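You operate a simulated robot arm through the tools that you are given. There is no shell and no other tool.

Carry out the task below with a simulated robot arm. There is one attempt and no reset: what you move stays moved.

TASK
Try both beads on the studs with both ring gauges, then put each in the cell of its size.
Fine: a bead takes the size under the smallest ring that it passes; one that passes neither is 32 mm; lay the gauges back. Set down upright: bead ring gauge.

The check looks at the end state, three seconds after you hand in, the way a careful person would. Anything else that was tipped, shoved, dropped, spilled or broken makes it a failure.

THE ROBOT
A 7-joint arm with a two-finger parallel gripper, fixed in place. Base frame: the origin is at the foot of the arm, x ahead of it, y to its left, z up. Readings come in m, rad, newtons and seconds.
With the tool pointing down near the work surface it reaches from about 0.52 to 0.96 m from the base axis. Its first joint turns from -2.897 to 2.897 rad. Payload 3.91 kg.
Tool frame: the origin (TCP) lies between the finger pads and is the grasp point; the fingertips stand 0.03 m ahead of it; z points along the fingers, y is the line along which they close. The gripper opens to 0.11 m. The fingers are 0.02 m wide and 0.01 m thick; the gripper's body (0.048 by 0.112 m) begins 0.055 m behind the TCP.
Orientation is that of the tool frame in the base frame, as a unit quaternion [x, y, z, w]. With the fingers straight down and closing along the base's y, the tool's x points along the base's -x, its y along +y and its z along -z.

THE INTERFACE
- The arm moves only by the tool step_arm. Its argument "steps" is one flat list of numbers, 6 for each row, row after row: the shift along the tool's x, y, z in m, then the turn, a rotation vector about the tool's x, y, z in rad. In form: [tx, ty, tz, rx, ry, rz, tx, ty, tz, rx, ry, rz, ...]. A call has 1 to 20 rows; each row is the pose to reach, as a shift and turn from the pose commanded when the call began, along the tool's axes at that moment. "hand" is the gripper command, from -1 (shut) to 1 (fully open), values between in proportion, set as the call begins (left out, the last holds). A row lasts 0.2 s, in which the tool goes at most 0.05 m and 0.15 rad; a call with a longer step from one row to the next is refused whole, and so is a gripper value outside its range. Where a pose cannot be reached the arm comes as near as it can. A force on the tool above 40 N (or 10 N above the force at the start of the call, whichever is more), or a blocked arm, ends the call early, and 0.2 s more pass. The fingers move at their own pace (about 0.072 m/s each) and stop on an object; they squeeze with about 28 N. The grip force told is the motor's: it shows also when the fingers shut on nothing. Time passes only in rows, and 0.2 s behind the last, so rows that repeat a pose let the fingers close. It gives the time, the measured TCP pose, the force on the tool (base axes), the opening and the grip force at its end, in the units of the frame above (readings bear some noise), with the torque about the TCP (base axes, N m) and any sound that the robot's microphone picked up.
- Cameras (640 x 400 px; columns grow to the right, rows downward): "scene" is fixed at [0.2206, 0.6496, 1.3826]; the picture's right is [-0.77, -0.64, 0.00], its down [-0.38, 0.45, -0.81] and it looks along [0.52, -0.62, -0.59] (base axes); focal length 274 px, centre (320, 200). "wrist" rides on the gripper at [0.072, 0.017, -0.103] in the tool frame; the picture's right is [-0.23, 0.97, 0.00], its down [-0.76, -0.18, -0.62] and it looks along [-0.61, -0.14, 0.78] (tool axes); focal length 222 px, centre (320, 200). There is no depth. A picture from a camera that has moved, and an enlarged one, comes with that camera's place and axes in the base frame and with its lens.
- grab_frame(camera): a new picture of that camera. The clock stands still meanwhile.
- slide_trunk(by): slides the trunk up (or, below 0, down) by that many m; the arm rides with it, the base frame stays. It gives what a move gives, with no picture.
- enlarge(camera, box): a new picture of the part [left, top, right, bottom] of that camera's present view, enlarged. The clock stands still meanwhile.
- close_job(): hands the job in; it is judged then, once.

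Places have to be worked out from the pictures, the camera data and where the tool is seen. Open the gripper and draw the arm clear of the work before you hand the job in, unless the task says otherwise.

The tools are called after "Emit:" by a JSON object that holds its "name" and its "arguments". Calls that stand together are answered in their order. step_arm: Moves the arm, as the interface text tells. Its arguments: {"type":"object","properties":{"steps":{"type":"array"},"hand":{"type":"number"}},"required":["steps"]} The other tools are called the same way: slide_trunk (by) slides the trunk up or down; grab_frame (camera) takes a picture; enlarge (camera, box) takes an enlarged picture of a part of a camera's view; close_job () hands the job in.

At the start:

```text
clock: 0.0
tool_pos: [0.484, 0.1683, 1.1325]
orientation: [0.0, 1.0, 0.0, 0.0]
ft_force: [0.4, -0.2, -0.2]
torque: [-0.01, 0.0, 0.0]
finger_gap: 0.1102
grasp_force: 0.0
trunk travel left (down, up): [-0.6, 0.082]
```

scene: 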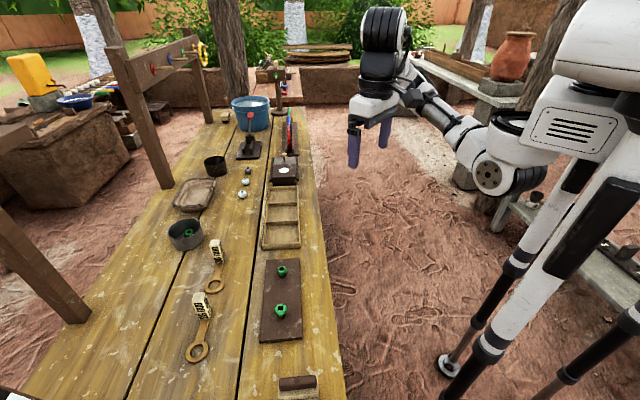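
wrist: 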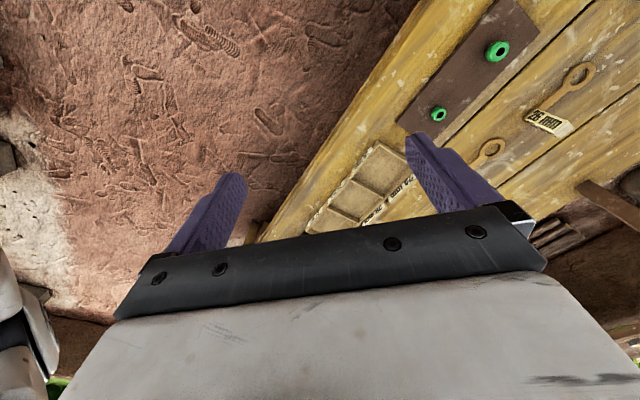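

The first pictures show a bench with a dark stud board carrying two green beads, two ring gauges with labelled blocks, and a three-cell tray. I'll enlarge the views to read details.

Emit:
{"name": "enlarge", "arguments": {"camera": "scene", "box": [160, 220, 360, 400]}}

Emit:
{"name": "enlarge", "arguments": {"camera": "scene", "box": [160, 80, 360, 260]}}

Emit:
{"name": "enlarge", "arguments": {"camera": "wrist", "box": [300, 0, 640, 240]}}

```text
2.22 times, centred on (260, 310) of scene
camera zoom: at [0.2206, 0.6496, 1.3826], right [-0.77, -0.64, 0.0], down [-0.38, 0.45, -0.81], along [0.52, -0.62, -0.59], focal length 610 px, centre (453, -44)
```

zoom: 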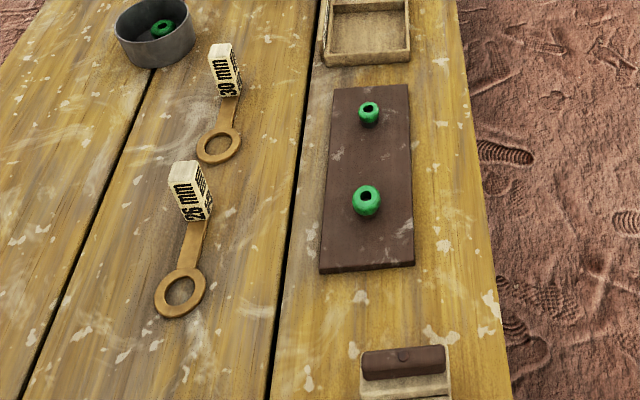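

```text
2.22 times, centred on (260, 170) of scene
camera zoom: at [0.2206, 0.6496, 1.3826], right [-0.77, -0.64, 0.0], down [-0.38, 0.45, -0.81], along [0.52, -0.62, -0.59], focal length 610 px, centre (453, 267)
```

zoom: 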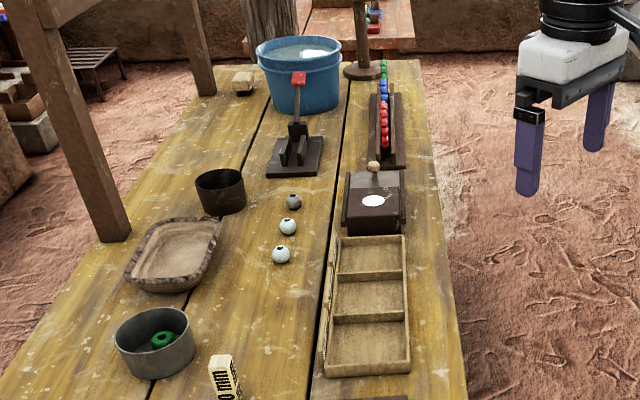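

```text
1.67 times, centred on (470, 120) of wrist
camera zoom: at [0.4101, 0.1872, 1.2362], right [0.23, 0.97, 0.0], down [0.76, -0.18, 0.62], along [0.61, -0.14, -0.78], focal length 370 px, centre (70, 333)
```

zoom: 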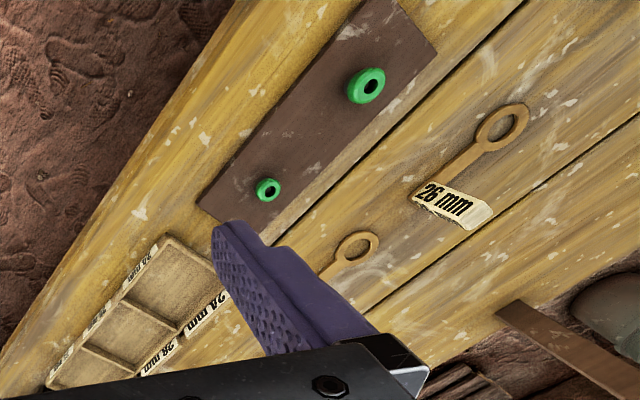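

Triangulating from both cameras, bead A is near (0.506, 0.440, 0.836), bead B near (0.583, 0.364, 0.835), and the 26 mm gauge's ring is near (0.58, 0.60, 0.81) with its block near (0.64, 0.55). The bench runs diagonally. I move above the 26 gauge with the tool turned 45° for a straight-down look.

Emit:
{"name": "step_arm", "arguments": {"steps": [-0.013, 0.0318, 0.0069, 0, 0, 0.0654, -0.026, 0.0637, 0.0138, 0, 0, 0.1309, -0.039, 0.0955, 0.0207, 0, 0, 0.1963, -0.052, 0.1273, 0.0277, 0, 0, 0.2618, -0.065, 0.1592, 0.0346, 0, 0, 0.3272, -0.078, 0.191, 0.0415, 0, 0, 0.3927, -0.091, 0.2228, 0.0484, 0, 0, 0.4581, -0.104, 0.2547, 0.0553, 0, 0, 0.5236, -0.117, 0.2865, 0.0622, 0, 0, 0.589, -0.13, 0.3183, 0.0692, 0, 0, 0.6545, -0.143, 0.3502, 0.0761, 0, 0, 0.7199, -0.156, 0.382, 0.083, 0, 0, 0.7854, -0.156, 0.382, 0.083, 0, 0, 0.7854], "hand": 1}}

```text
clock: 2.8
tool_pos: [0.6381, 0.5515, 1.0504]
orientation: [0.383, 0.924, 0.0, 0.0]
ft_force: [-0.4, -0.1, 0.0]
torque: [-0.03, -0.02, -0.02]
finger_gap: 0.1099
grasp_force: 0.0
trunk travel left (down, up): [-0.6, 0.082]
```

The pose was reached exactly. I take a look from the wrist camera here.

Emit:
{"name": "grab_frame", "arguments": {"camera": "wrist"}}

Emit:
{"name": "enlarge", "arguments": {"camera": "wrist", "box": [200, 0, 440, 200]}}

Emit:
{"name": "grab_frame", "arguments": {"camera": "scene"}}

```text
taken
camera wrist: at [0.5984, 0.6156, 1.1529], right [0.85, 0.53, 0.0], down [0.41, -0.66, 0.62], along [0.33, -0.53, -0.78], focal length 222 px, centre (320, 200)
```

wrist: 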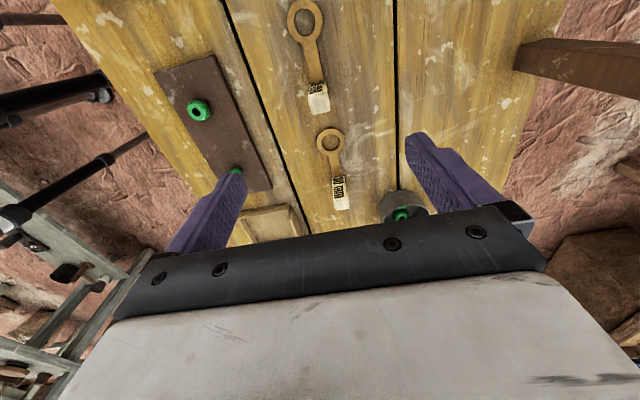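

```text
2.00 times, centred on (320, 100) of wrist
camera zoom: at [0.5984, 0.6156, 1.1529], right [0.85, 0.53, 0.0], down [0.41, -0.66, 0.62], along [0.33, -0.53, -0.78], focal length 444 px, centre (320, 400)
```

zoom: 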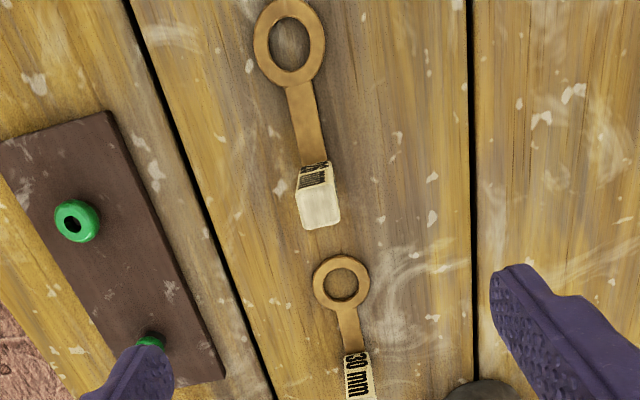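

```text
taken
```

scene: 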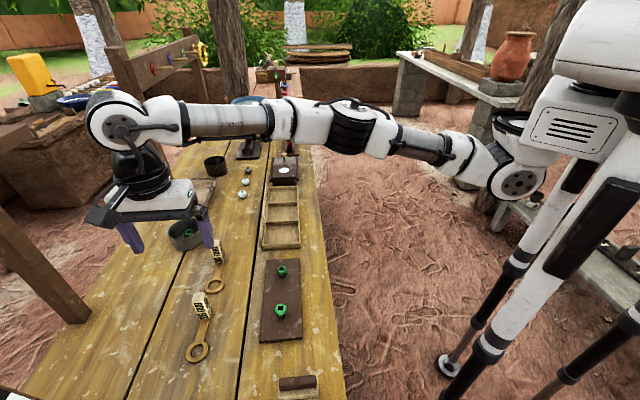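

The wrist camera sees the 26 gauge well; its block seems tall. I zoom the scene view on the gauges and the beads to fix the shapes.

Emit:
{"name": "enlarge", "arguments": {"camera": "scene", "box": [170, 235, 250, 375]}}

Emit:
{"name": "enlarge", "arguments": {"camera": "wrist", "box": [260, 0, 360, 70]}}

Emit:
{"name": "enlarge", "arguments": {"camera": "wrist", "box": [280, 60, 380, 130]}}

Emit:
{"name": "enlarge", "arguments": {"camera": "wrist", "box": [140, 40, 300, 210]}}

```text
2.86 times, centred on (210, 305) of scene
camera zoom: at [0.2206, 0.6496, 1.3826], right [-0.77, -0.64, 0.0], down [-0.38, 0.45, -0.81], along [0.52, -0.62, -0.59], focal length 784 px, centre (634, -100)
```

zoom: 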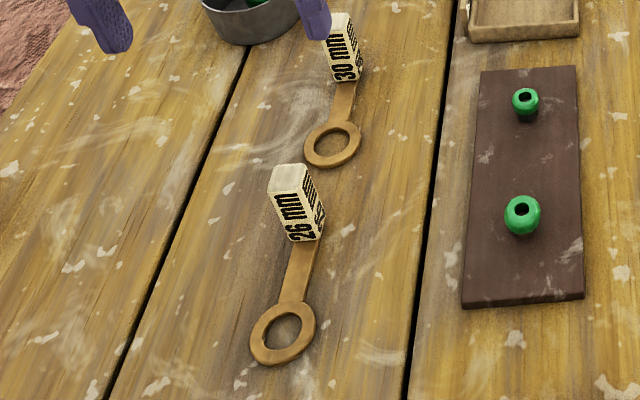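

```text
5.71 times, centred on (310, 35) of wrist
camera zoom: at [0.5984, 0.6156, 1.1529], right [0.85, 0.53, 0.0], down [0.41, -0.66, 0.62], along [0.33, -0.53, -0.78], focal length 1269 px, centre (377, 1143)
```

zoom: 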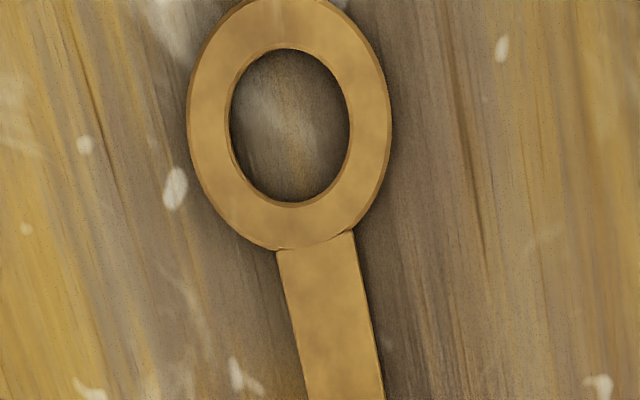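

```text
5.71 times, centred on (330, 95) of wrist
camera zoom: at [0.5984, 0.6156, 1.1529], right [0.85, 0.53, 0.0], down [0.41, -0.66, 0.62], along [0.33, -0.53, -0.78], focal length 1269 px, centre (263, 800)
```

zoom: 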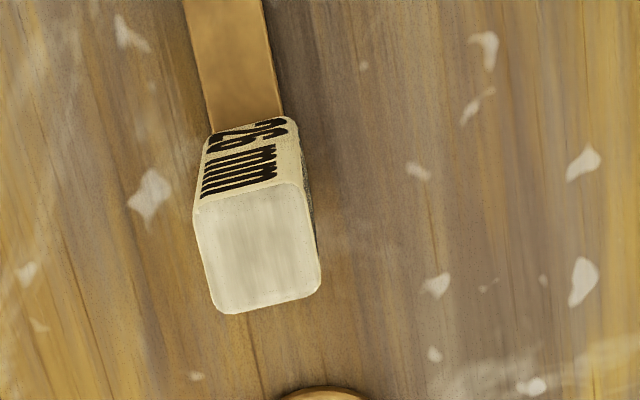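

```text
2.35 times, centred on (220, 125) of wrist
camera zoom: at [0.5984, 0.6156, 1.1529], right [0.85, 0.53, 0.0], down [0.41, -0.66, 0.62], along [0.33, -0.53, -0.78], focal length 523 px, centre (555, 376)
```

zoom: 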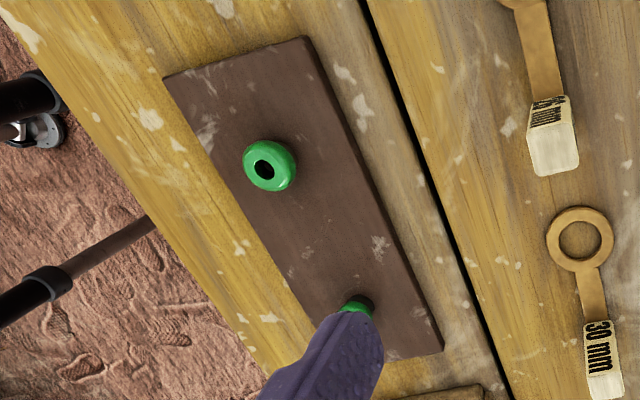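

Estimates: the 26 gauge block is about 2×2 cm and 7 cm tall, centred at (0.638, 0.551) with its top near z=0.87. The ring centre is at (0.582, 0.6065), 79 mm from the block, so the gauge is aligned with the tool x axis. I narrow the fingers and go down to just above the block top to check.

Emit:
{"name": "step_arm", "arguments": {"steps": [0, 0, 0.03, 0, 0, 0, 0, 0, 0.06, 0, 0, 0, 0, 0, 0.09, 0, 0, 0, 0, 0, 0.115, 0, 0, 0, 0, 0, 0.115, 0, 0, 0], "hand": 0.1}}

Emit:
{"name": "grab_frame", "arguments": {"camera": "wrist"}}

```text
clock: 4.0
tool_pos: [0.6383, 0.5492, 0.9335]
orientation: [0.382, 0.924, 0.0, 0.0]
ft_force: [-0.4, 0.3, 0.0]
torque: [0.0, 0.02, 0.01]
finger_gap: 0.0605
grasp_force: 0.0
trunk travel left (down, up): [-0.6, 0.082]
```

```text
taken
camera wrist: at [0.5985, 0.6152, 1.0379], right [0.85, 0.53, 0.0], down [0.41, -0.66, 0.62], along [0.33, -0.53, -0.78], focal length 222 px, centre (320, 200)
```

wrist: 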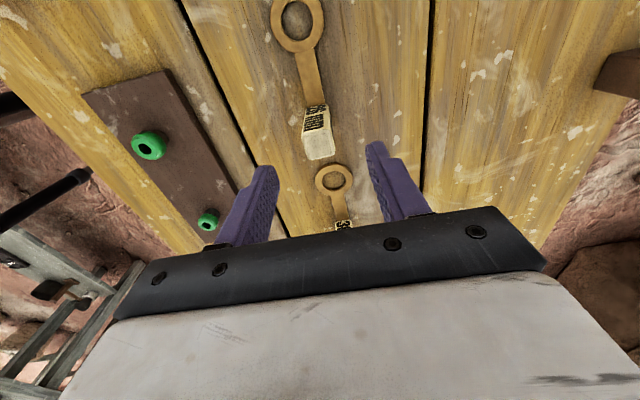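

Fingers straddle the block position. I enlarge to check the centring before lowering.

Emit:
{"name": "enlarge", "arguments": {"camera": "wrist", "box": [240, 80, 400, 180]}}

Emit:
{"name": "enlarge", "arguments": {"camera": "wrist", "box": [80, 90, 240, 240]}}

```text
4.00 times, centred on (320, 130) of wrist
camera zoom: at [0.5985, 0.6152, 1.0379], right [0.85, 0.53, 0.0], down [0.41, -0.66, 0.62], along [0.33, -0.53, -0.78], focal length 888 px, centre (320, 480)
```

zoom: 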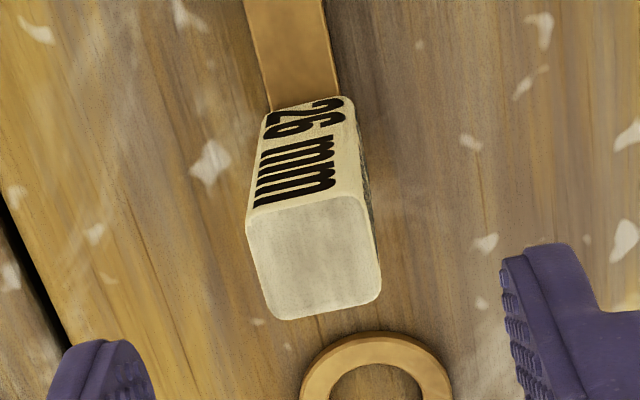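

```text
2.67 times, centred on (160, 165) of wrist
camera zoom: at [0.5985, 0.6152, 1.0379], right [0.85, 0.53, 0.0], down [0.41, -0.66, 0.62], along [0.33, -0.53, -0.78], focal length 592 px, centre (747, 293)
```

zoom: 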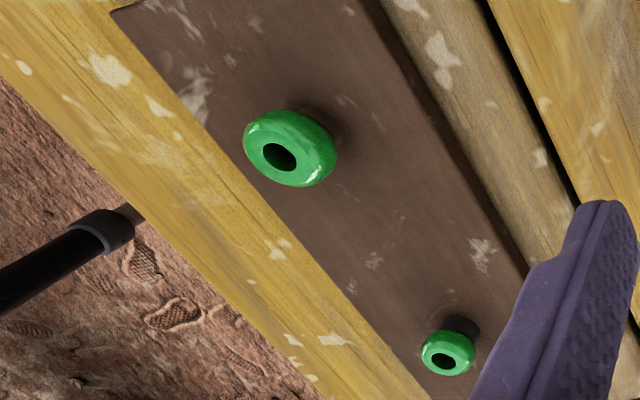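

The block's top face is centred between the fingers to within about a millimetre. I lower to z≈0.845 with the fingers straddling the block, then shut on it.

Emit:
{"name": "step_arm", "arguments": {"steps": [-0.001, 0, 0.03, 0, 0, 0, -0.001, 0, 0.06, 0, 0, 0, -0.001, 0, 0.09, 0, 0, 0, -0.001, 0, 0.09, 0, 0, 0]}}

Emit:
{"name": "grab_frame", "arguments": {"camera": "wrist"}}

```text
clock: 5.0
tool_pos: [0.6397, 0.551, 0.8446]
orientation: [0.382, 0.924, 0.001, 0.0]
ft_force: [-0.4, -0.2, -0.4]
torque: [0.0, -0.02, -0.02]
finger_gap: 0.0607
grasp_force: 0.2
trunk travel left (down, up): [-0.6, 0.082]
```

```text
taken
camera wrist: at [0.5994, 0.6148, 0.9488], right [0.85, 0.53, 0.0], down [0.41, -0.66, 0.62], along [0.33, -0.53, -0.78], focal length 222 px, centre (320, 200)
```

wrist: 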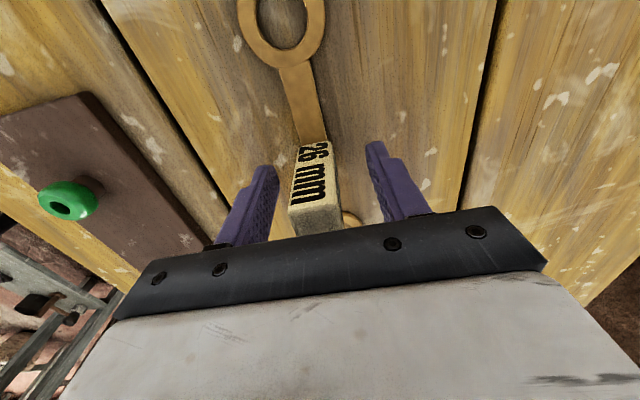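

The block stands between the fingers with nothing touched. I shut the gripper on it and hold.

Emit:
{"name": "step_arm", "arguments": {"steps": [0, 0, 0, 0, 0, 0, 0, 0, 0, 0, 0, 0, 0, 0, 0, 0, 0, 0, 0, 0, 0, 0, 0, 0], "hand": -1}}

Emit:
{"name": "grab_frame", "arguments": {"camera": "wrist"}}

```text
clock: 6.0
tool_pos: [0.6405, 0.5503, 0.8461]
orientation: [0.382, 0.924, 0.0, 0.0]
ft_force: [-0.9, -0.3, 1.5]
torque: [-0.03, 0.07, 0.04]
finger_gap: 0.0235
grasp_force: 27.8
trunk travel left (down, up): [-0.6, 0.082]
```

```text
taken
camera wrist: at [0.5993, 0.6147, 0.9489], right [0.85, 0.53, 0.0], down [0.41, -0.66, 0.62], along [0.33, -0.53, -0.78], focal length 222 px, centre (320, 200)
```

wrist: 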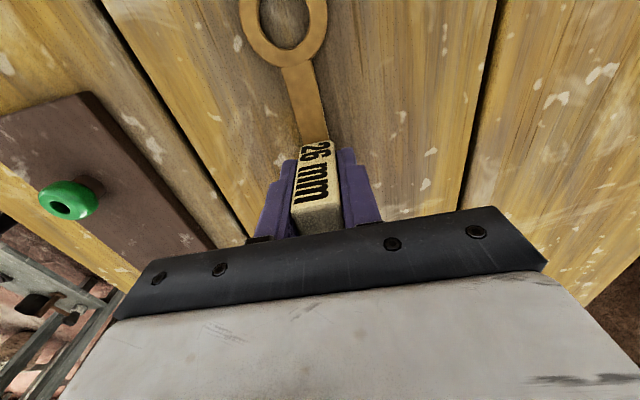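

The block is held at a 23.5 mm gap with 28 N. I lift the gauge 0.11 m straight up and check that it hangs level.

Emit:
{"name": "step_arm", "arguments": {"steps": [0, 0, -0.01, 0, 0, 0, 0, 0, -0.03, 0, 0, 0, 0, 0, -0.06, 0, 0, 0, 0, 0, -0.09, 0, 0, 0, 0, 0, -0.11, 0, 0, 0, 0, 0, -0.11, 0, 0, 0]}}

Emit:
{"name": "grab_frame", "arguments": {"camera": "wrist"}}

Emit:
{"name": "enlarge", "arguments": {"camera": "scene", "box": [120, 180, 320, 340]}}

```text
clock: 7.4
tool_pos: [0.6385, 0.5522, 0.9554]
orientation: [0.381, 0.925, 0.001, 0.001]
ft_force: [-0.1, 0.1, -0.6]
torque: [-0.01, -0.01, -0.01]
finger_gap: 0.0237
grasp_force: 27.8
trunk travel left (down, up): [-0.6, 0.082]
```

```text
taken
camera wrist: at [0.5996, 0.6152, 1.0589], right [0.85, 0.53, 0.0], down [0.41, -0.66, 0.62], along [0.33, -0.53, -0.78], focal length 222 px, centre (320, 200)
```

wrist: 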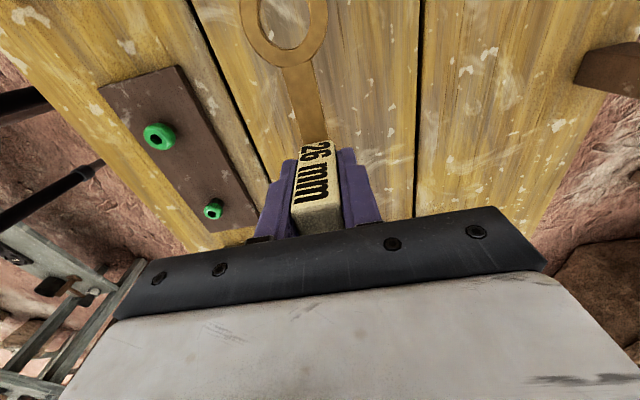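

```text
2.50 times, centred on (220, 260) of scene
camera zoom: at [0.2206, 0.6496, 1.3826], right [-0.77, -0.64, 0.0], down [-0.38, 0.45, -0.81], along [0.52, -0.62, -0.59], focal length 686 px, centre (570, 50)
```

zoom: 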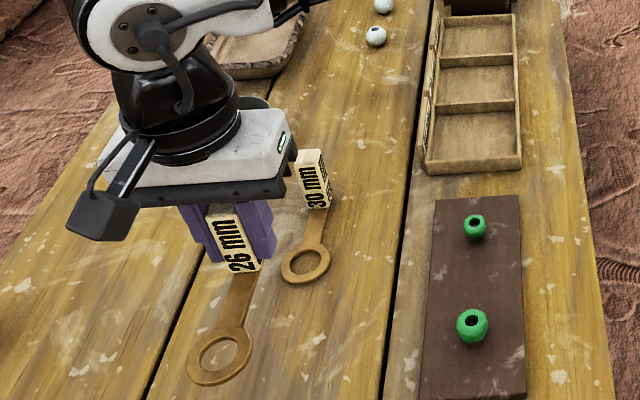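

The gauge hangs level. I enlarge the ring and beads in the wrist view to fix the ring's place in the tool frame and the beads' places.

Emit:
{"name": "enlarge", "arguments": {"camera": "wrist", "box": [230, 0, 340, 70]}}

Emit:
{"name": "enlarge", "arguments": {"camera": "wrist", "box": [120, 100, 260, 240]}}

```text
5.71 times, centred on (285, 35) of wrist
camera zoom: at [0.5996, 0.6152, 1.0589], right [0.85, 0.53, 0.0], down [0.41, -0.66, 0.62], along [0.33, -0.53, -0.78], focal length 1269 px, centre (520, 1143)
```

zoom: 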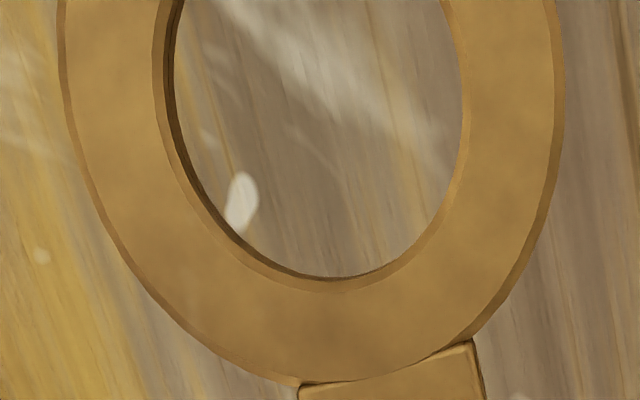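

```text
2.86 times, centred on (190, 170) of wrist
camera zoom: at [0.5996, 0.6152, 1.0589], right [0.85, 0.53, 0.0], down [0.41, -0.66, 0.62], along [0.33, -0.53, -0.78], focal length 635 px, centre (691, 286)
```

zoom: 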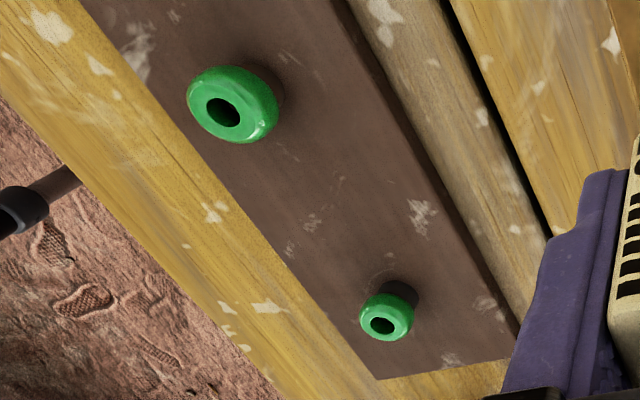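

Refined figures: ring centre at tool (0.0785, 0.000) with its top 0.035 beyond the TCP; bead A's top hole at (0.504, 0.4436, 0.8375) and bead B's near (0.582, 0.367, 0.835). I turn the gauge 90° so its block points to the bench middle, and hover the ring over bead A.

Emit:
{"name": "step_arm", "arguments": {"steps": [0.0015, -0.0072, 0, 0, 0, -0.1208, 0.0029, -0.0143, 0, 0, 0, -0.2417, 0.0044, -0.0215, 0, 0, 0, -0.3625, 0.0058, -0.0286, 0, 0, 0, -0.4833, 0.0073, -0.0358, 0, 0, 0, -0.6042, 0.0088, -0.043, 0, 0, 0, -0.725, 0.0102, -0.0501, 0, 0, 0, -0.8458, 0.0117, -0.0573, 0, 0, 0, -0.9667, 0.0132, -0.0645, 0, 0, 0, -1.0875, 0.0146, -0.0716, 0, 0, 0, -1.2083, 0.0161, -0.0788, 0, 0, 0, -1.3292, 0.0175, -0.0859, 0, 0, 0, -1.45, 0.019, -0.0931, 0, 0, 0, -1.5708, 0.019, -0.0931, 0, 0, 0, -1.5708]}}

Emit:
{"name": "grab_frame", "arguments": {"camera": "wrist"}}

Emit:
{"name": "enlarge", "arguments": {"camera": "scene", "box": [160, 180, 360, 340]}}

```text
clock: 10.4
tool_pos: [0.5618, 0.4971, 0.9545]
orientation: [-0.385, 0.923, 0.0, 0.0]
ft_force: [-0.9, -0.4, -0.1]
torque: [0.0, 0.02, 0.0]
finger_gap: 0.0238
grasp_force: 27.9
trunk travel left (down, up): [-0.6, 0.082]
```

```text
taken
camera wrist: at [0.4967, 0.4598, 1.0585], right [-0.53, 0.85, 0.0], down [0.66, 0.41, 0.62], along [0.53, 0.33, -0.78], focal length 222 px, centre (320, 200)
```

wrist: 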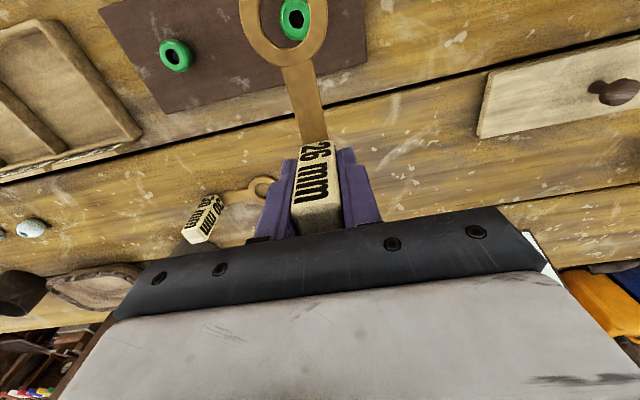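

```text
2.50 times, centred on (260, 260) of scene
camera zoom: at [0.2206, 0.6496, 1.3826], right [-0.77, -0.64, 0.0], down [-0.38, 0.45, -0.81], along [0.52, -0.62, -0.59], focal length 686 px, centre (470, 50)
```

zoom: 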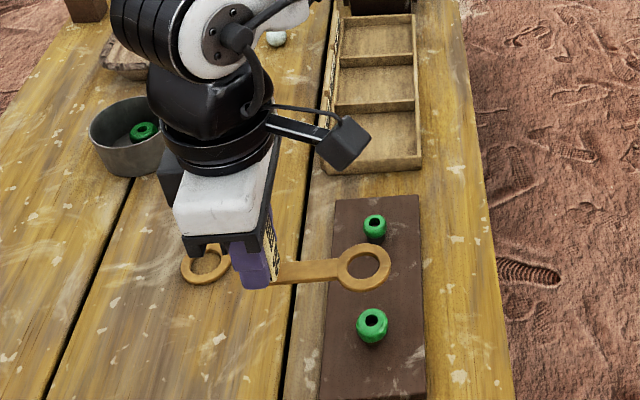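

The ring hovers over bead A. I enlarge to see how they line up.

Emit:
{"name": "enlarge", "arguments": {"camera": "wrist", "box": [230, 0, 340, 70]}}

Emit:
{"name": "enlarge", "arguments": {"camera": "wrist", "box": [130, 0, 330, 110]}}

```text
5.71 times, centred on (285, 35) of wrist
camera zoom: at [0.4967, 0.4598, 1.0585], right [-0.53, 0.85, 0.0], down [0.66, 0.41, 0.62], along [0.53, 0.33, -0.78], focal length 1269 px, centre (520, 1143)
```

zoom: 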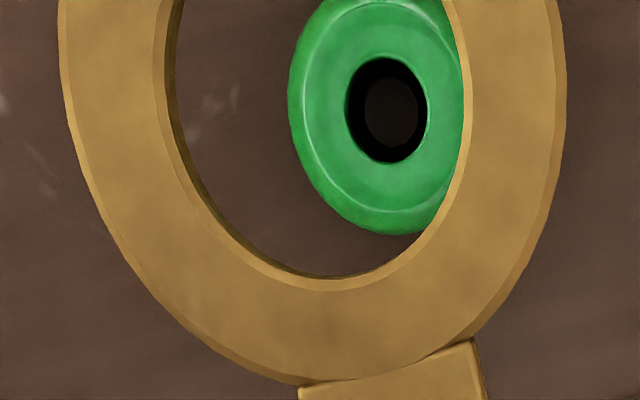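

```text
3.20 times, centred on (230, 55) of wrist
camera zoom: at [0.4967, 0.4598, 1.0585], right [-0.53, 0.85, 0.0], down [0.66, 0.41, 0.62], along [0.53, 0.33, -0.78], focal length 711 px, centre (608, 664)
```

zoom: 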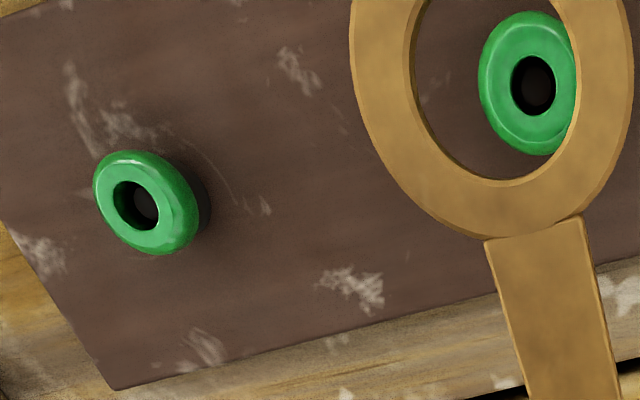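

In the tool frame bead A's hole sits at (0.0783, 0.0002), matching the ring centre. I lower to about 7 mm above the bead's top and look again.

Emit:
{"name": "step_arm", "arguments": {"steps": [0, 0, 0.02, 0, 0, 0, 0, 0, 0.04, 0, 0, 0, 0, 0, 0.06, 0, 0, 0, 0, 0, 0.07, 0, 0, 0, 0, 0, 0.07, 0, 0, 0]}}

Emit:
{"name": "enlarge", "arguments": {"camera": "wrist", "box": [230, 0, 340, 70]}}

Emit:
{"name": "enlarge", "arguments": {"camera": "scene", "box": [230, 250, 330, 330]}}

```text
clock: 11.6
tool_pos: [0.5615, 0.4986, 0.8851]
orientation: [-0.384, 0.923, 0.0, 0.001]
ft_force: [-0.5, 0.6, 0.4]
torque: [0.02, -0.01, 0.01]
finger_gap: 0.0234
grasp_force: 27.5
trunk travel left (down, up): [-0.6, 0.082]
```

```text
5.71 times, centred on (285, 35) of wrist
camera zoom: at [0.497, 0.4596, 0.9882], right [-0.53, 0.85, 0.0], down [0.66, 0.41, 0.62], along [0.53, 0.33, -0.78], focal length 1269 px, centre (520, 1143)
```

zoom: 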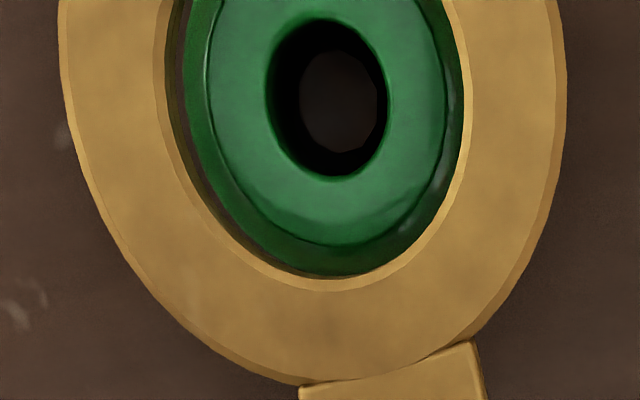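

```text
5.00 times, centred on (280, 290) of scene
camera zoom: at [0.2206, 0.6496, 1.3826], right [-0.77, -0.64, 0.0], down [-0.38, 0.45, -0.81], along [0.52, -0.62, -0.59], focal length 1372 px, centre (520, -250)
```

zoom: 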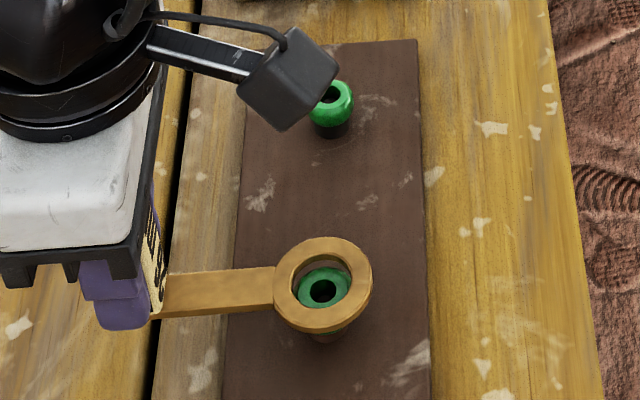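

The bead is concentric with the ring. I lower in 1 mm rows and watch the force for contact.

Emit:
{"name": "step_arm", "arguments": {"steps": [0, 0, 0.001, 0, 0, 0, 0, 0, 0.002, 0, 0, 0, 0, 0, 0.003, 0, 0, 0, 0, 0, 0.004, 0, 0, 0, 0, 0, 0.005, 0, 0, 0, 0, 0, 0.006, 0, 0, 0]}}

Emit:
{"name": "enlarge", "arguments": {"camera": "wrist", "box": [230, 0, 340, 70]}}

```text
clock: 13.0
tool_pos: [0.5613, 0.4987, 0.8798]
orientation: [-0.384, 0.923, 0.0, 0.001]
ft_force: [1.5, -0.9, 7.4]
torque: [-0.5, 0.36, 0.13]
finger_gap: 0.0237
grasp_force: 28.5
trunk travel left (down, up): [-0.6, 0.082]
```

```text
5.71 times, centred on (285, 35) of wrist
camera zoom: at [0.4965, 0.4598, 0.9833], right [-0.53, 0.85, 0.0], down [0.66, 0.41, 0.62], along [0.53, 0.33, -0.78], focal length 1269 px, centre (520, 1143)
```

zoom: 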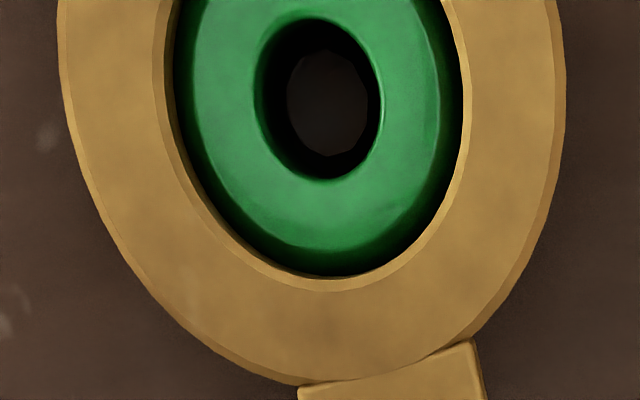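

The ring met bead A at TCP z≈0.880 with 7.4 N up and only small side forces, while centred to about 0.4 mm. So bead A does not pass the 26 ring. I raise and move over to bead B.

Emit:
{"name": "step_arm", "arguments": {"steps": [0, 0, -0.004, 0, 0, 0, 0, 0, -0.02, 0, 0, 0, 0, 0, -0.045, 0, 0, 0, 0, 0, -0.07, 0, 0, 0, -0.0002, -0.025, -0.07, 0, 0, 0, -0.0004, -0.055, -0.07, 0, 0, 0, -0.0006, -0.085, -0.07, 0, 0, 0, -0.0008, -0.1095, -0.07, 0, 0, 0, -0.0008, -0.1095, -0.07, 0, 0, 0]}}

Emit:
{"name": "enlarge", "arguments": {"camera": "wrist", "box": [230, 0, 340, 70]}}

Emit:
{"name": "grab_frame", "arguments": {"camera": "wrist"}}

Emit:
{"name": "enlarge", "arguments": {"camera": "scene", "box": [210, 220, 330, 340]}}

```text
clock: 15.0
tool_pos: [0.6393, 0.4218, 0.9483]
orientation: [-0.384, 0.923, 0.0, 0.0]
ft_force: [-0.4, -0.2, -0.5]
torque: [0.06, -0.04, 0.01]
finger_gap: 0.0239
grasp_force: 27.6
trunk travel left (down, up): [-0.6, 0.082]
```

```text
5.71 times, centred on (285, 35) of wrist
camera zoom: at [0.5748, 0.3829, 1.0518], right [-0.53, 0.85, 0.0], down [0.66, 0.41, 0.62], along [0.53, 0.33, -0.78], focal length 1269 px, centre (520, 1143)
```

zoom: 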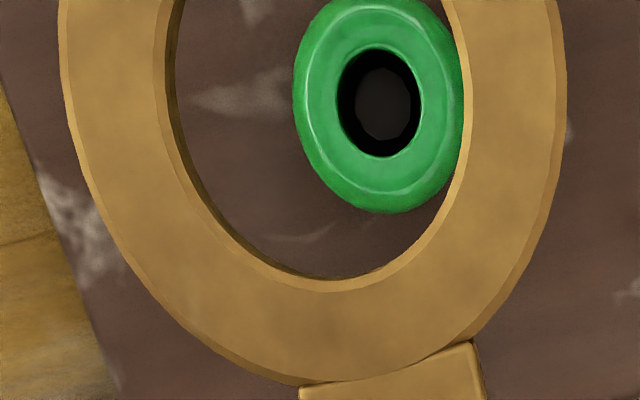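

```text
taken
camera wrist: at [0.5748, 0.3829, 1.0518], right [-0.53, 0.85, 0.0], down [0.66, 0.41, 0.62], along [0.53, 0.33, -0.78], focal length 222 px, centre (320, 200)
```

wrist: 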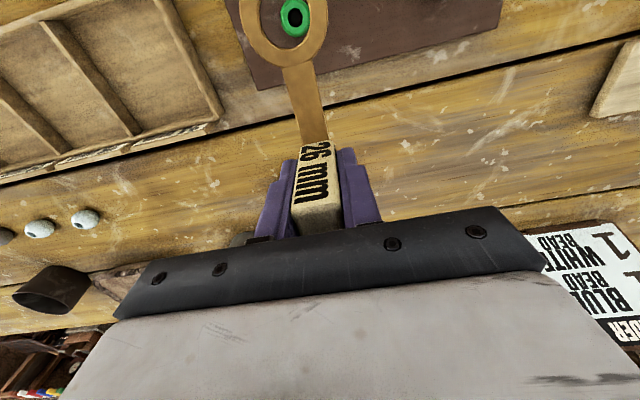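

```text
3.33 times, centred on (270, 280) of scene
camera zoom: at [0.2206, 0.6496, 1.3826], right [-0.77, -0.64, 0.0], down [-0.38, 0.45, -0.81], along [0.52, -0.62, -0.59], focal length 915 px, centre (487, -67)
```

zoom: 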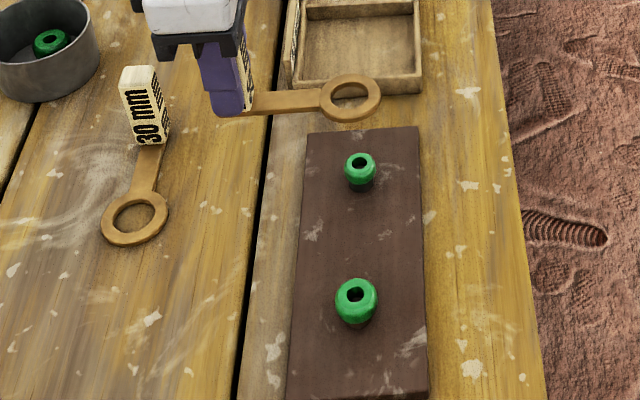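

Bead B's hole sits at tool (0.079, -0.0003), within 0.7 mm of the ring centre. I lower to a few millimetres above it and recheck.

Emit:
{"name": "step_arm", "arguments": {"steps": [0.0003, -0.0003, 0.02, 0, 0, 0, 0.0003, -0.0003, 0.04, 0, 0, 0, 0.0003, -0.0003, 0.055, 0, 0, 0, 0.0003, -0.0003, 0.064, 0, 0, 0, 0.0003, -0.0003, 0.064, 0, 0, 0]}}

Emit:
{"name": "enlarge", "arguments": {"camera": "wrist", "box": [230, 0, 340, 70]}}

Emit:
{"name": "enlarge", "arguments": {"camera": "scene", "box": [230, 240, 330, 320]}}

```text
clock: 16.2
tool_pos: [0.6394, 0.4214, 0.8837]
orientation: [-0.384, 0.923, -0.001, 0.0]
ft_force: [0.1, 0.6, -0.6]
torque: [-0.01, -0.02, -0.04]
finger_gap: 0.0237
grasp_force: 28.1
trunk travel left (down, up): [-0.6, 0.082]
```

```text
5.71 times, centred on (285, 35) of wrist
camera zoom: at [0.575, 0.3827, 0.988], right [-0.53, 0.85, 0.0], down [0.66, 0.41, 0.62], along [0.53, 0.33, -0.78], focal length 1269 px, centre (520, 1143)
```

zoom: 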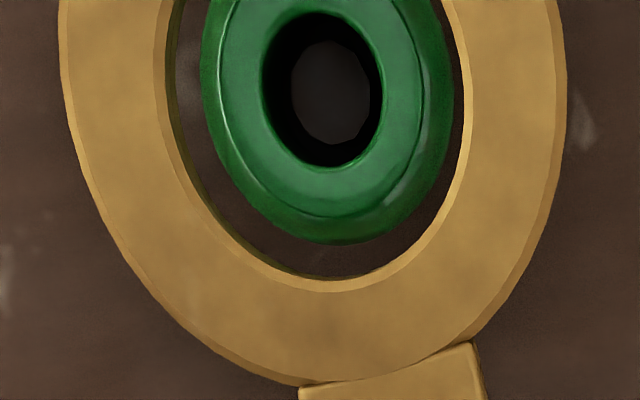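

```text
5.00 times, centred on (280, 280) of scene
camera zoom: at [0.2206, 0.6496, 1.3826], right [-0.77, -0.64, 0.0], down [-0.38, 0.45, -0.81], along [0.52, -0.62, -0.59], focal length 1372 px, centre (520, -200)
```

zoom: 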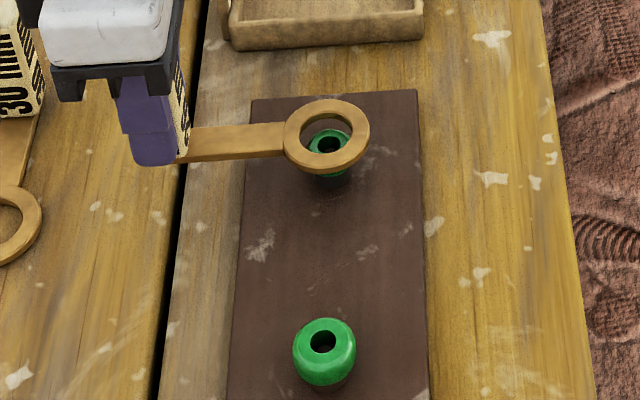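

Bead B looks clearly smaller than the ring hole and is centred to about 0.5 mm. I lower in 1 mm rows past the height where bead A stopped it.

Emit:
{"name": "step_arm", "arguments": {"steps": [0, 0, 0.001, 0, 0, 0, 0, 0, 0.002, 0, 0, 0, 0, 0, 0.003, 0, 0, 0, 0, 0, 0.004, 0, 0, 0, 0, 0, 0.005, 0, 0, 0, 0, 0, 0.006, 0, 0, 0, 0, 0, 0.007, 0, 0, 0]}}

Emit:
{"name": "enlarge", "arguments": {"camera": "wrist", "box": [230, 0, 340, 70]}}

```text
clock: 17.8
tool_pos: [0.6389, 0.4205, 0.8777]
orientation: [-0.382, 0.924, 0.001, 0.0]
ft_force: [0.2, 0.1, -1.0]
torque: [0.03, -0.04, 0.05]
finger_gap: 0.0238
grasp_force: 27.8
trunk travel left (down, up): [-0.6, 0.082]
```

```text
5.71 times, centred on (285, 35) of wrist
camera zoom: at [0.5744, 0.3829, 0.9811], right [-0.53, 0.85, 0.0], down [0.66, 0.41, 0.62], along [0.53, 0.33, -0.78], focal length 1269 px, centre (520, 1143)
```

zoom: 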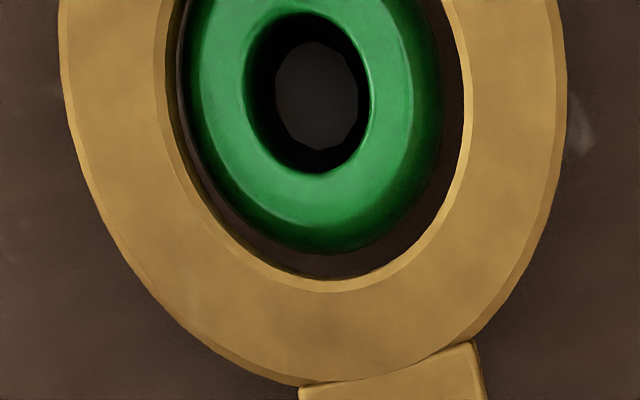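

No contact at the height where A stopped it. From the picture I judge bead B about 1 mm further out in tool x and 0.6 mm to the left of the ring centre, so I shift the ring accordingly and look again.

Emit:
{"name": "step_arm", "arguments": {"steps": [0.0005, -0.0003, 0, 0, 0, 0, 0.001, -0.0006, 0, 0, 0, 0, 0.001, -0.0006, 0.001, 0, 0, 0, 0.001, -0.0006, 0.002, 0, 0, 0, 0.001, -0.0006, 0.002, 0, 0, 0]}}

Emit:
{"name": "enlarge", "arguments": {"camera": "wrist", "box": [230, 0, 340, 70]}}

Emit:
{"name": "enlarge", "arguments": {"camera": "scene", "box": [255, 245, 305, 285]}}

```text
clock: 19.0
tool_pos: [0.6383, 0.4195, 0.8755]
orientation: [-0.383, 0.924, 0.0, -0.001]
ft_force: [0.3, 0.9, -0.3]
torque: [0.0, -0.01, 0.0]
finger_gap: 0.0236
grasp_force: 28.5
trunk travel left (down, up): [-0.6, 0.082]
```

```text
5.71 times, centred on (285, 35) of wrist
camera zoom: at [0.5741, 0.3816, 0.9794], right [-0.53, 0.85, 0.0], down [0.66, 0.41, 0.62], along [0.53, 0.33, -0.78], focal length 1269 px, centre (520, 1143)
```

zoom: 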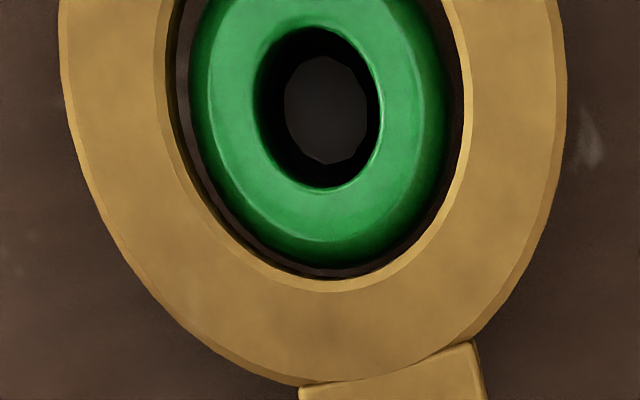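

```text
10.00 times, centred on (280, 265) of scene
camera zoom: at [0.2206, 0.6496, 1.3826], right [-0.77, -0.64, 0.0], down [-0.38, 0.45, -0.81], along [0.52, -0.62, -0.59], focal length 2744 px, centre (720, -450)
```

zoom: 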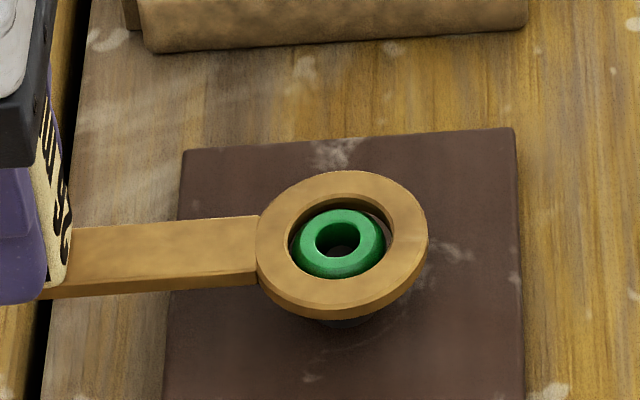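

Now the bead is concentric inside the ring and the scene view shows the ring starting to go around it. I continue down in 1 mm rows.

Emit:
{"name": "step_arm", "arguments": {"steps": [0, 0, 0.001, 0, 0, 0, 0, 0, 0.002, 0, 0, 0, 0, 0, 0.003, 0, 0, 0, 0, 0, 0.004, 0, 0, 0, 0, 0, 0.005, 0, 0, 0]}}

Emit:
{"name": "enlarge", "arguments": {"camera": "wrist", "box": [230, 0, 340, 70]}}

Emit:
{"name": "enlarge", "arguments": {"camera": "scene", "box": [255, 245, 305, 285]}}

```text
clock: 20.2
tool_pos: [0.6387, 0.4209, 0.8703]
orientation: [-0.383, 0.924, 0.001, 0.0]
ft_force: [0.1, 0.4, -0.7]
torque: [0.0, -0.01, -0.01]
finger_gap: 0.0235
grasp_force: 28.3
trunk travel left (down, up): [-0.6, 0.082]
```

```text
5.71 times, centred on (285, 35) of wrist
camera zoom: at [0.5743, 0.3817, 0.9742], right [-0.53, 0.85, 0.0], down [0.66, 0.41, 0.62], along [0.53, 0.33, -0.78], focal length 1269 px, centre (520, 1143)
```

zoom: 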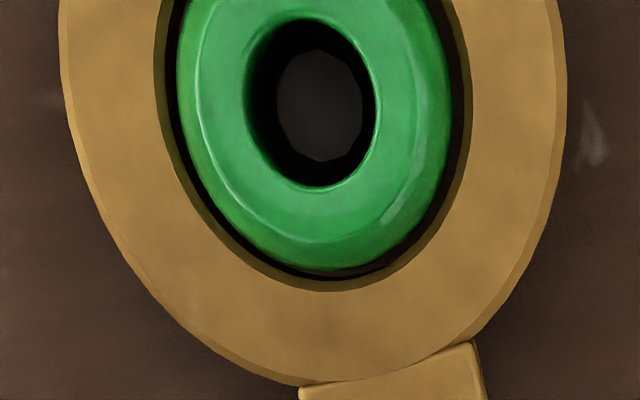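

```text
10.00 times, centred on (280, 265) of scene
camera zoom: at [0.2206, 0.6496, 1.3826], right [-0.77, -0.64, 0.0], down [-0.38, 0.45, -0.81], along [0.52, -0.62, -0.59], focal length 2744 px, centre (720, -450)
```

zoom: 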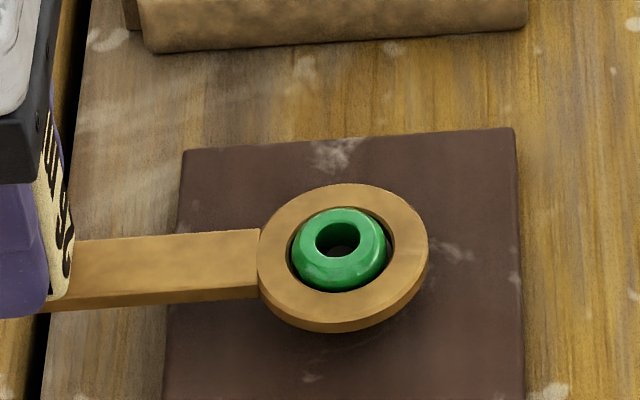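

The ring is well around bead B with even gaps and no force. I lower another 7 mm to be sure the widest part passes.

Emit:
{"name": "step_arm", "arguments": {"steps": [0, 0, 0.001, 0, 0, 0, 0, 0, 0.002, 0, 0, 0, 0, 0, 0.003, 0, 0, 0, 0, 0, 0.004, 0, 0, 0, 0, 0, 0.005, 0, 0, 0, 0, 0, 0.006, 0, 0, 0, 0, 0, 0.007, 0, 0, 0]}}

Emit:
{"name": "enlarge", "arguments": {"camera": "wrist", "box": [230, 0, 340, 70]}}

Emit:
{"name": "enlarge", "arguments": {"camera": "scene", "box": [255, 245, 305, 285]}}

```text
clock: 21.8
tool_pos: [0.6385, 0.4203, 0.863]
orientation: [-0.383, 0.924, 0.0, -0.001]
ft_force: [0.7, -0.1, 0.3]
torque: [0.01, -0.02, 0.02]
finger_gap: 0.0239
grasp_force: 28.2
trunk travel left (down, up): [-0.6, 0.082]
```

```text
5.71 times, centred on (285, 35) of wrist
camera zoom: at [0.5745, 0.382, 0.967], right [-0.53, 0.85, 0.0], down [0.66, 0.41, 0.62], along [0.53, 0.33, -0.78], focal length 1269 px, centre (520, 1143)
```

zoom: 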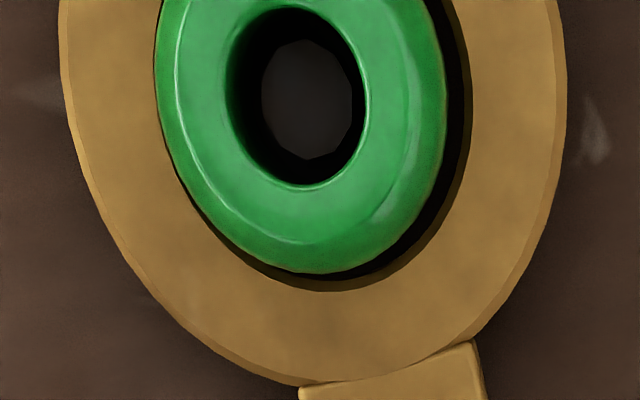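

```text
10.00 times, centred on (280, 265) of scene
camera zoom: at [0.2206, 0.6496, 1.3826], right [-0.77, -0.64, 0.0], down [-0.38, 0.45, -0.81], along [0.52, -0.62, -0.59], focal length 2744 px, centre (720, -450)
```

zoom: 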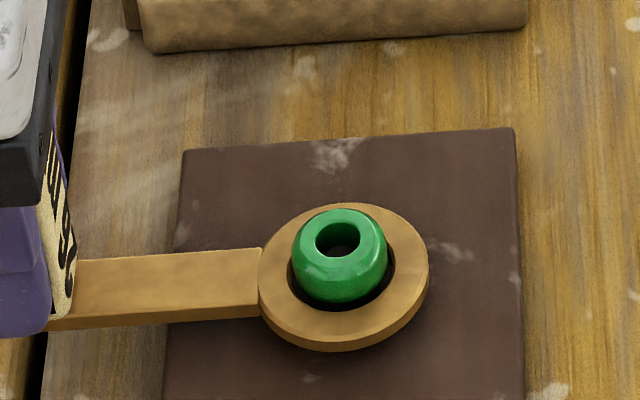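

The ring passed fully below bead B's widest part with no force: bead B passes the 26 ring, so it is in the smallest size. I lift straight up off the bead.

Emit:
{"name": "step_arm", "arguments": {"steps": [0, 0, -0.003, 0, 0, 0, 0, 0, -0.007, 0, 0, 0, 0, 0, -0.011, 0, 0, 0, 0, 0, -0.016, 0, 0, 0, 0, 0, -0.03, 0, 0, 0, 0, 0, -0.06, 0, 0, 0, 0, 0, -0.091, 0, 0, 0, 0, 0, -0.091, 0, 0, 0]}}

Emit:
{"name": "enlarge", "arguments": {"camera": "scene", "box": [210, 220, 330, 340]}}

Emit:
{"name": "enlarge", "arguments": {"camera": "wrist", "box": [230, 0, 340, 70]}}

Emit:
{"name": "enlarge", "arguments": {"camera": "wrist", "box": [0, 0, 260, 200]}}

```text
clock: 23.6
tool_pos: [0.6388, 0.42, 0.9545]
orientation: [-0.384, 0.923, 0.0, 0.0]
ft_force: [0.2, 1.0, -1.3]
torque: [0.02, -0.03, 0.02]
finger_gap: 0.0235
grasp_force: 27.9
trunk travel left (down, up): [-0.6, 0.082]
```

```text
3.33 times, centred on (270, 280) of scene
camera zoom: at [0.2206, 0.6496, 1.3826], right [-0.77, -0.64, 0.0], down [-0.38, 0.45, -0.81], along [0.52, -0.62, -0.59], focal length 915 px, centre (487, -67)
```

zoom: 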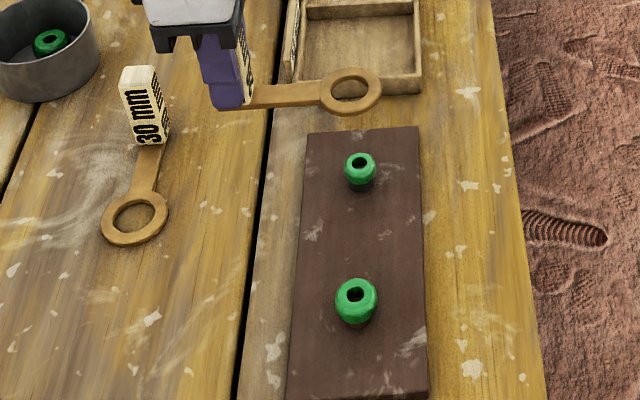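

```text
5.71 times, centred on (285, 35) of wrist
camera zoom: at [0.5739, 0.3828, 1.0587], right [-0.53, 0.85, 0.0], down [0.66, 0.41, 0.62], along [0.53, 0.33, -0.78], focal length 1269 px, centre (520, 1143)
```

zoom: 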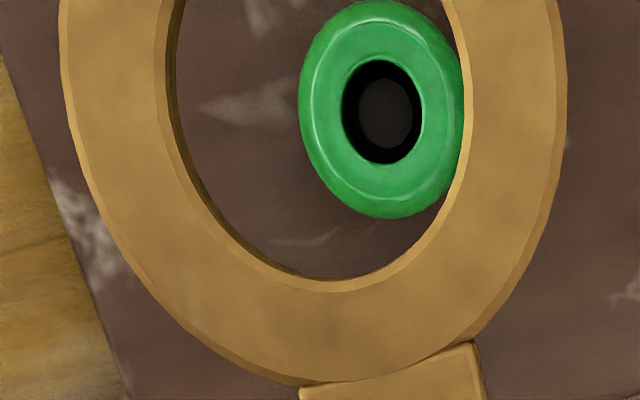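

```text
2.00 times, centred on (130, 100) of wrist
camera zoom: at [0.5739, 0.3828, 1.0587], right [-0.53, 0.85, 0.0], down [0.66, 0.41, 0.62], along [0.53, 0.33, -0.78], focal length 444 px, centre (700, 400)
```

zoom: 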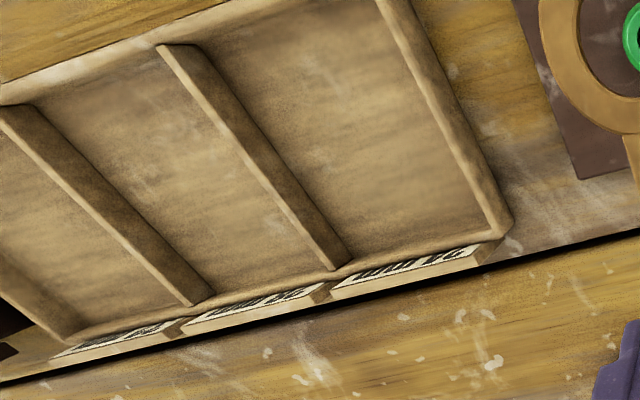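

Both beads still sit on their studs. I swing the 26 gauge back over its starting place, high enough to clear the 30 gauge's block.

Emit:
{"name": "step_arm", "arguments": {"steps": [-0.0072, 0.007, 0, 0, 0, 0.1208, -0.0144, 0.014, 0, 0, 0, 0.2417, -0.0216, 0.0211, 0, 0, 0, 0.3625, -0.0288, 0.0281, 0, 0, 0, 0.4833, -0.036, 0.0351, 0, 0, 0, 0.6042, -0.0432, 0.0421, 0, 0, 0, 0.725, -0.0503, 0.0492, 0, 0, 0, 0.8458, -0.0575, 0.0562, 0, 0, 0, 0.9667, -0.0647, 0.0632, 0, 0, 0, 1.0875, -0.0719, 0.0702, 0, 0, 0, 1.2083, -0.0791, 0.0773, 0, 0, 0, 1.3292, -0.0863, 0.0843, 0, 0, 0, 1.45, -0.0935, 0.0913, 0, 0, 0, 1.5708, -0.0935, 0.0913, 0, 0, 0, 1.5708]}}

Emit:
{"name": "grab_frame", "arguments": {"camera": "wrist"}}

```text
clock: 26.6
tool_pos: [0.6403, 0.5512, 0.9538]
orientation: [0.383, 0.924, -0.001, 0.0]
ft_force: [0.0, 0.1, -0.5]
torque: [-0.03, 0.02, 0.0]
finger_gap: 0.0237
grasp_force: 27.9
trunk travel left (down, up): [-0.6, 0.082]
```

```text
taken
camera wrist: at [0.5998, 0.6154, 1.058], right [0.85, 0.53, 0.0], down [0.41, -0.66, 0.62], along [0.33, -0.53, -0.78], focal length 222 px, centre (320, 200)
```

wrist: 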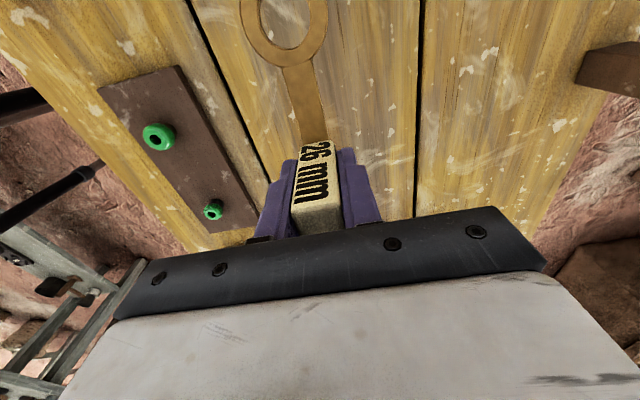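

The view matches the one right after the first lift, so the pose is back. I lower 0.11 m, slowly over the last centimetre.

Emit:
{"name": "step_arm", "arguments": {"steps": [0, 0, 0.03, 0, 0, 0, 0, 0, 0.06, 0, 0, 0, 0, 0, 0.085, 0, 0, 0, 0, 0, 0.098, 0, 0, 0, 0, 0, 0.102, 0, 0, 0, 0, 0, 0.105, 0, 0, 0, 0, 0, 0.107, 0, 0, 0, 0, 0, 0.108, 0, 0, 0, 0, 0, 0.109, 0, 0, 0]}}

```text
clock: 28.6
tool_pos: [0.6399, 0.5508, 0.846]
orientation: [0.382, 0.924, -0.001, 0.0]
ft_force: [0.8, -0.1, -1.0]
torque: [0.01, 0.03, -0.02]
finger_gap: 0.0234
grasp_force: 28.3
trunk travel left (down, up): [-0.6, 0.082]
```

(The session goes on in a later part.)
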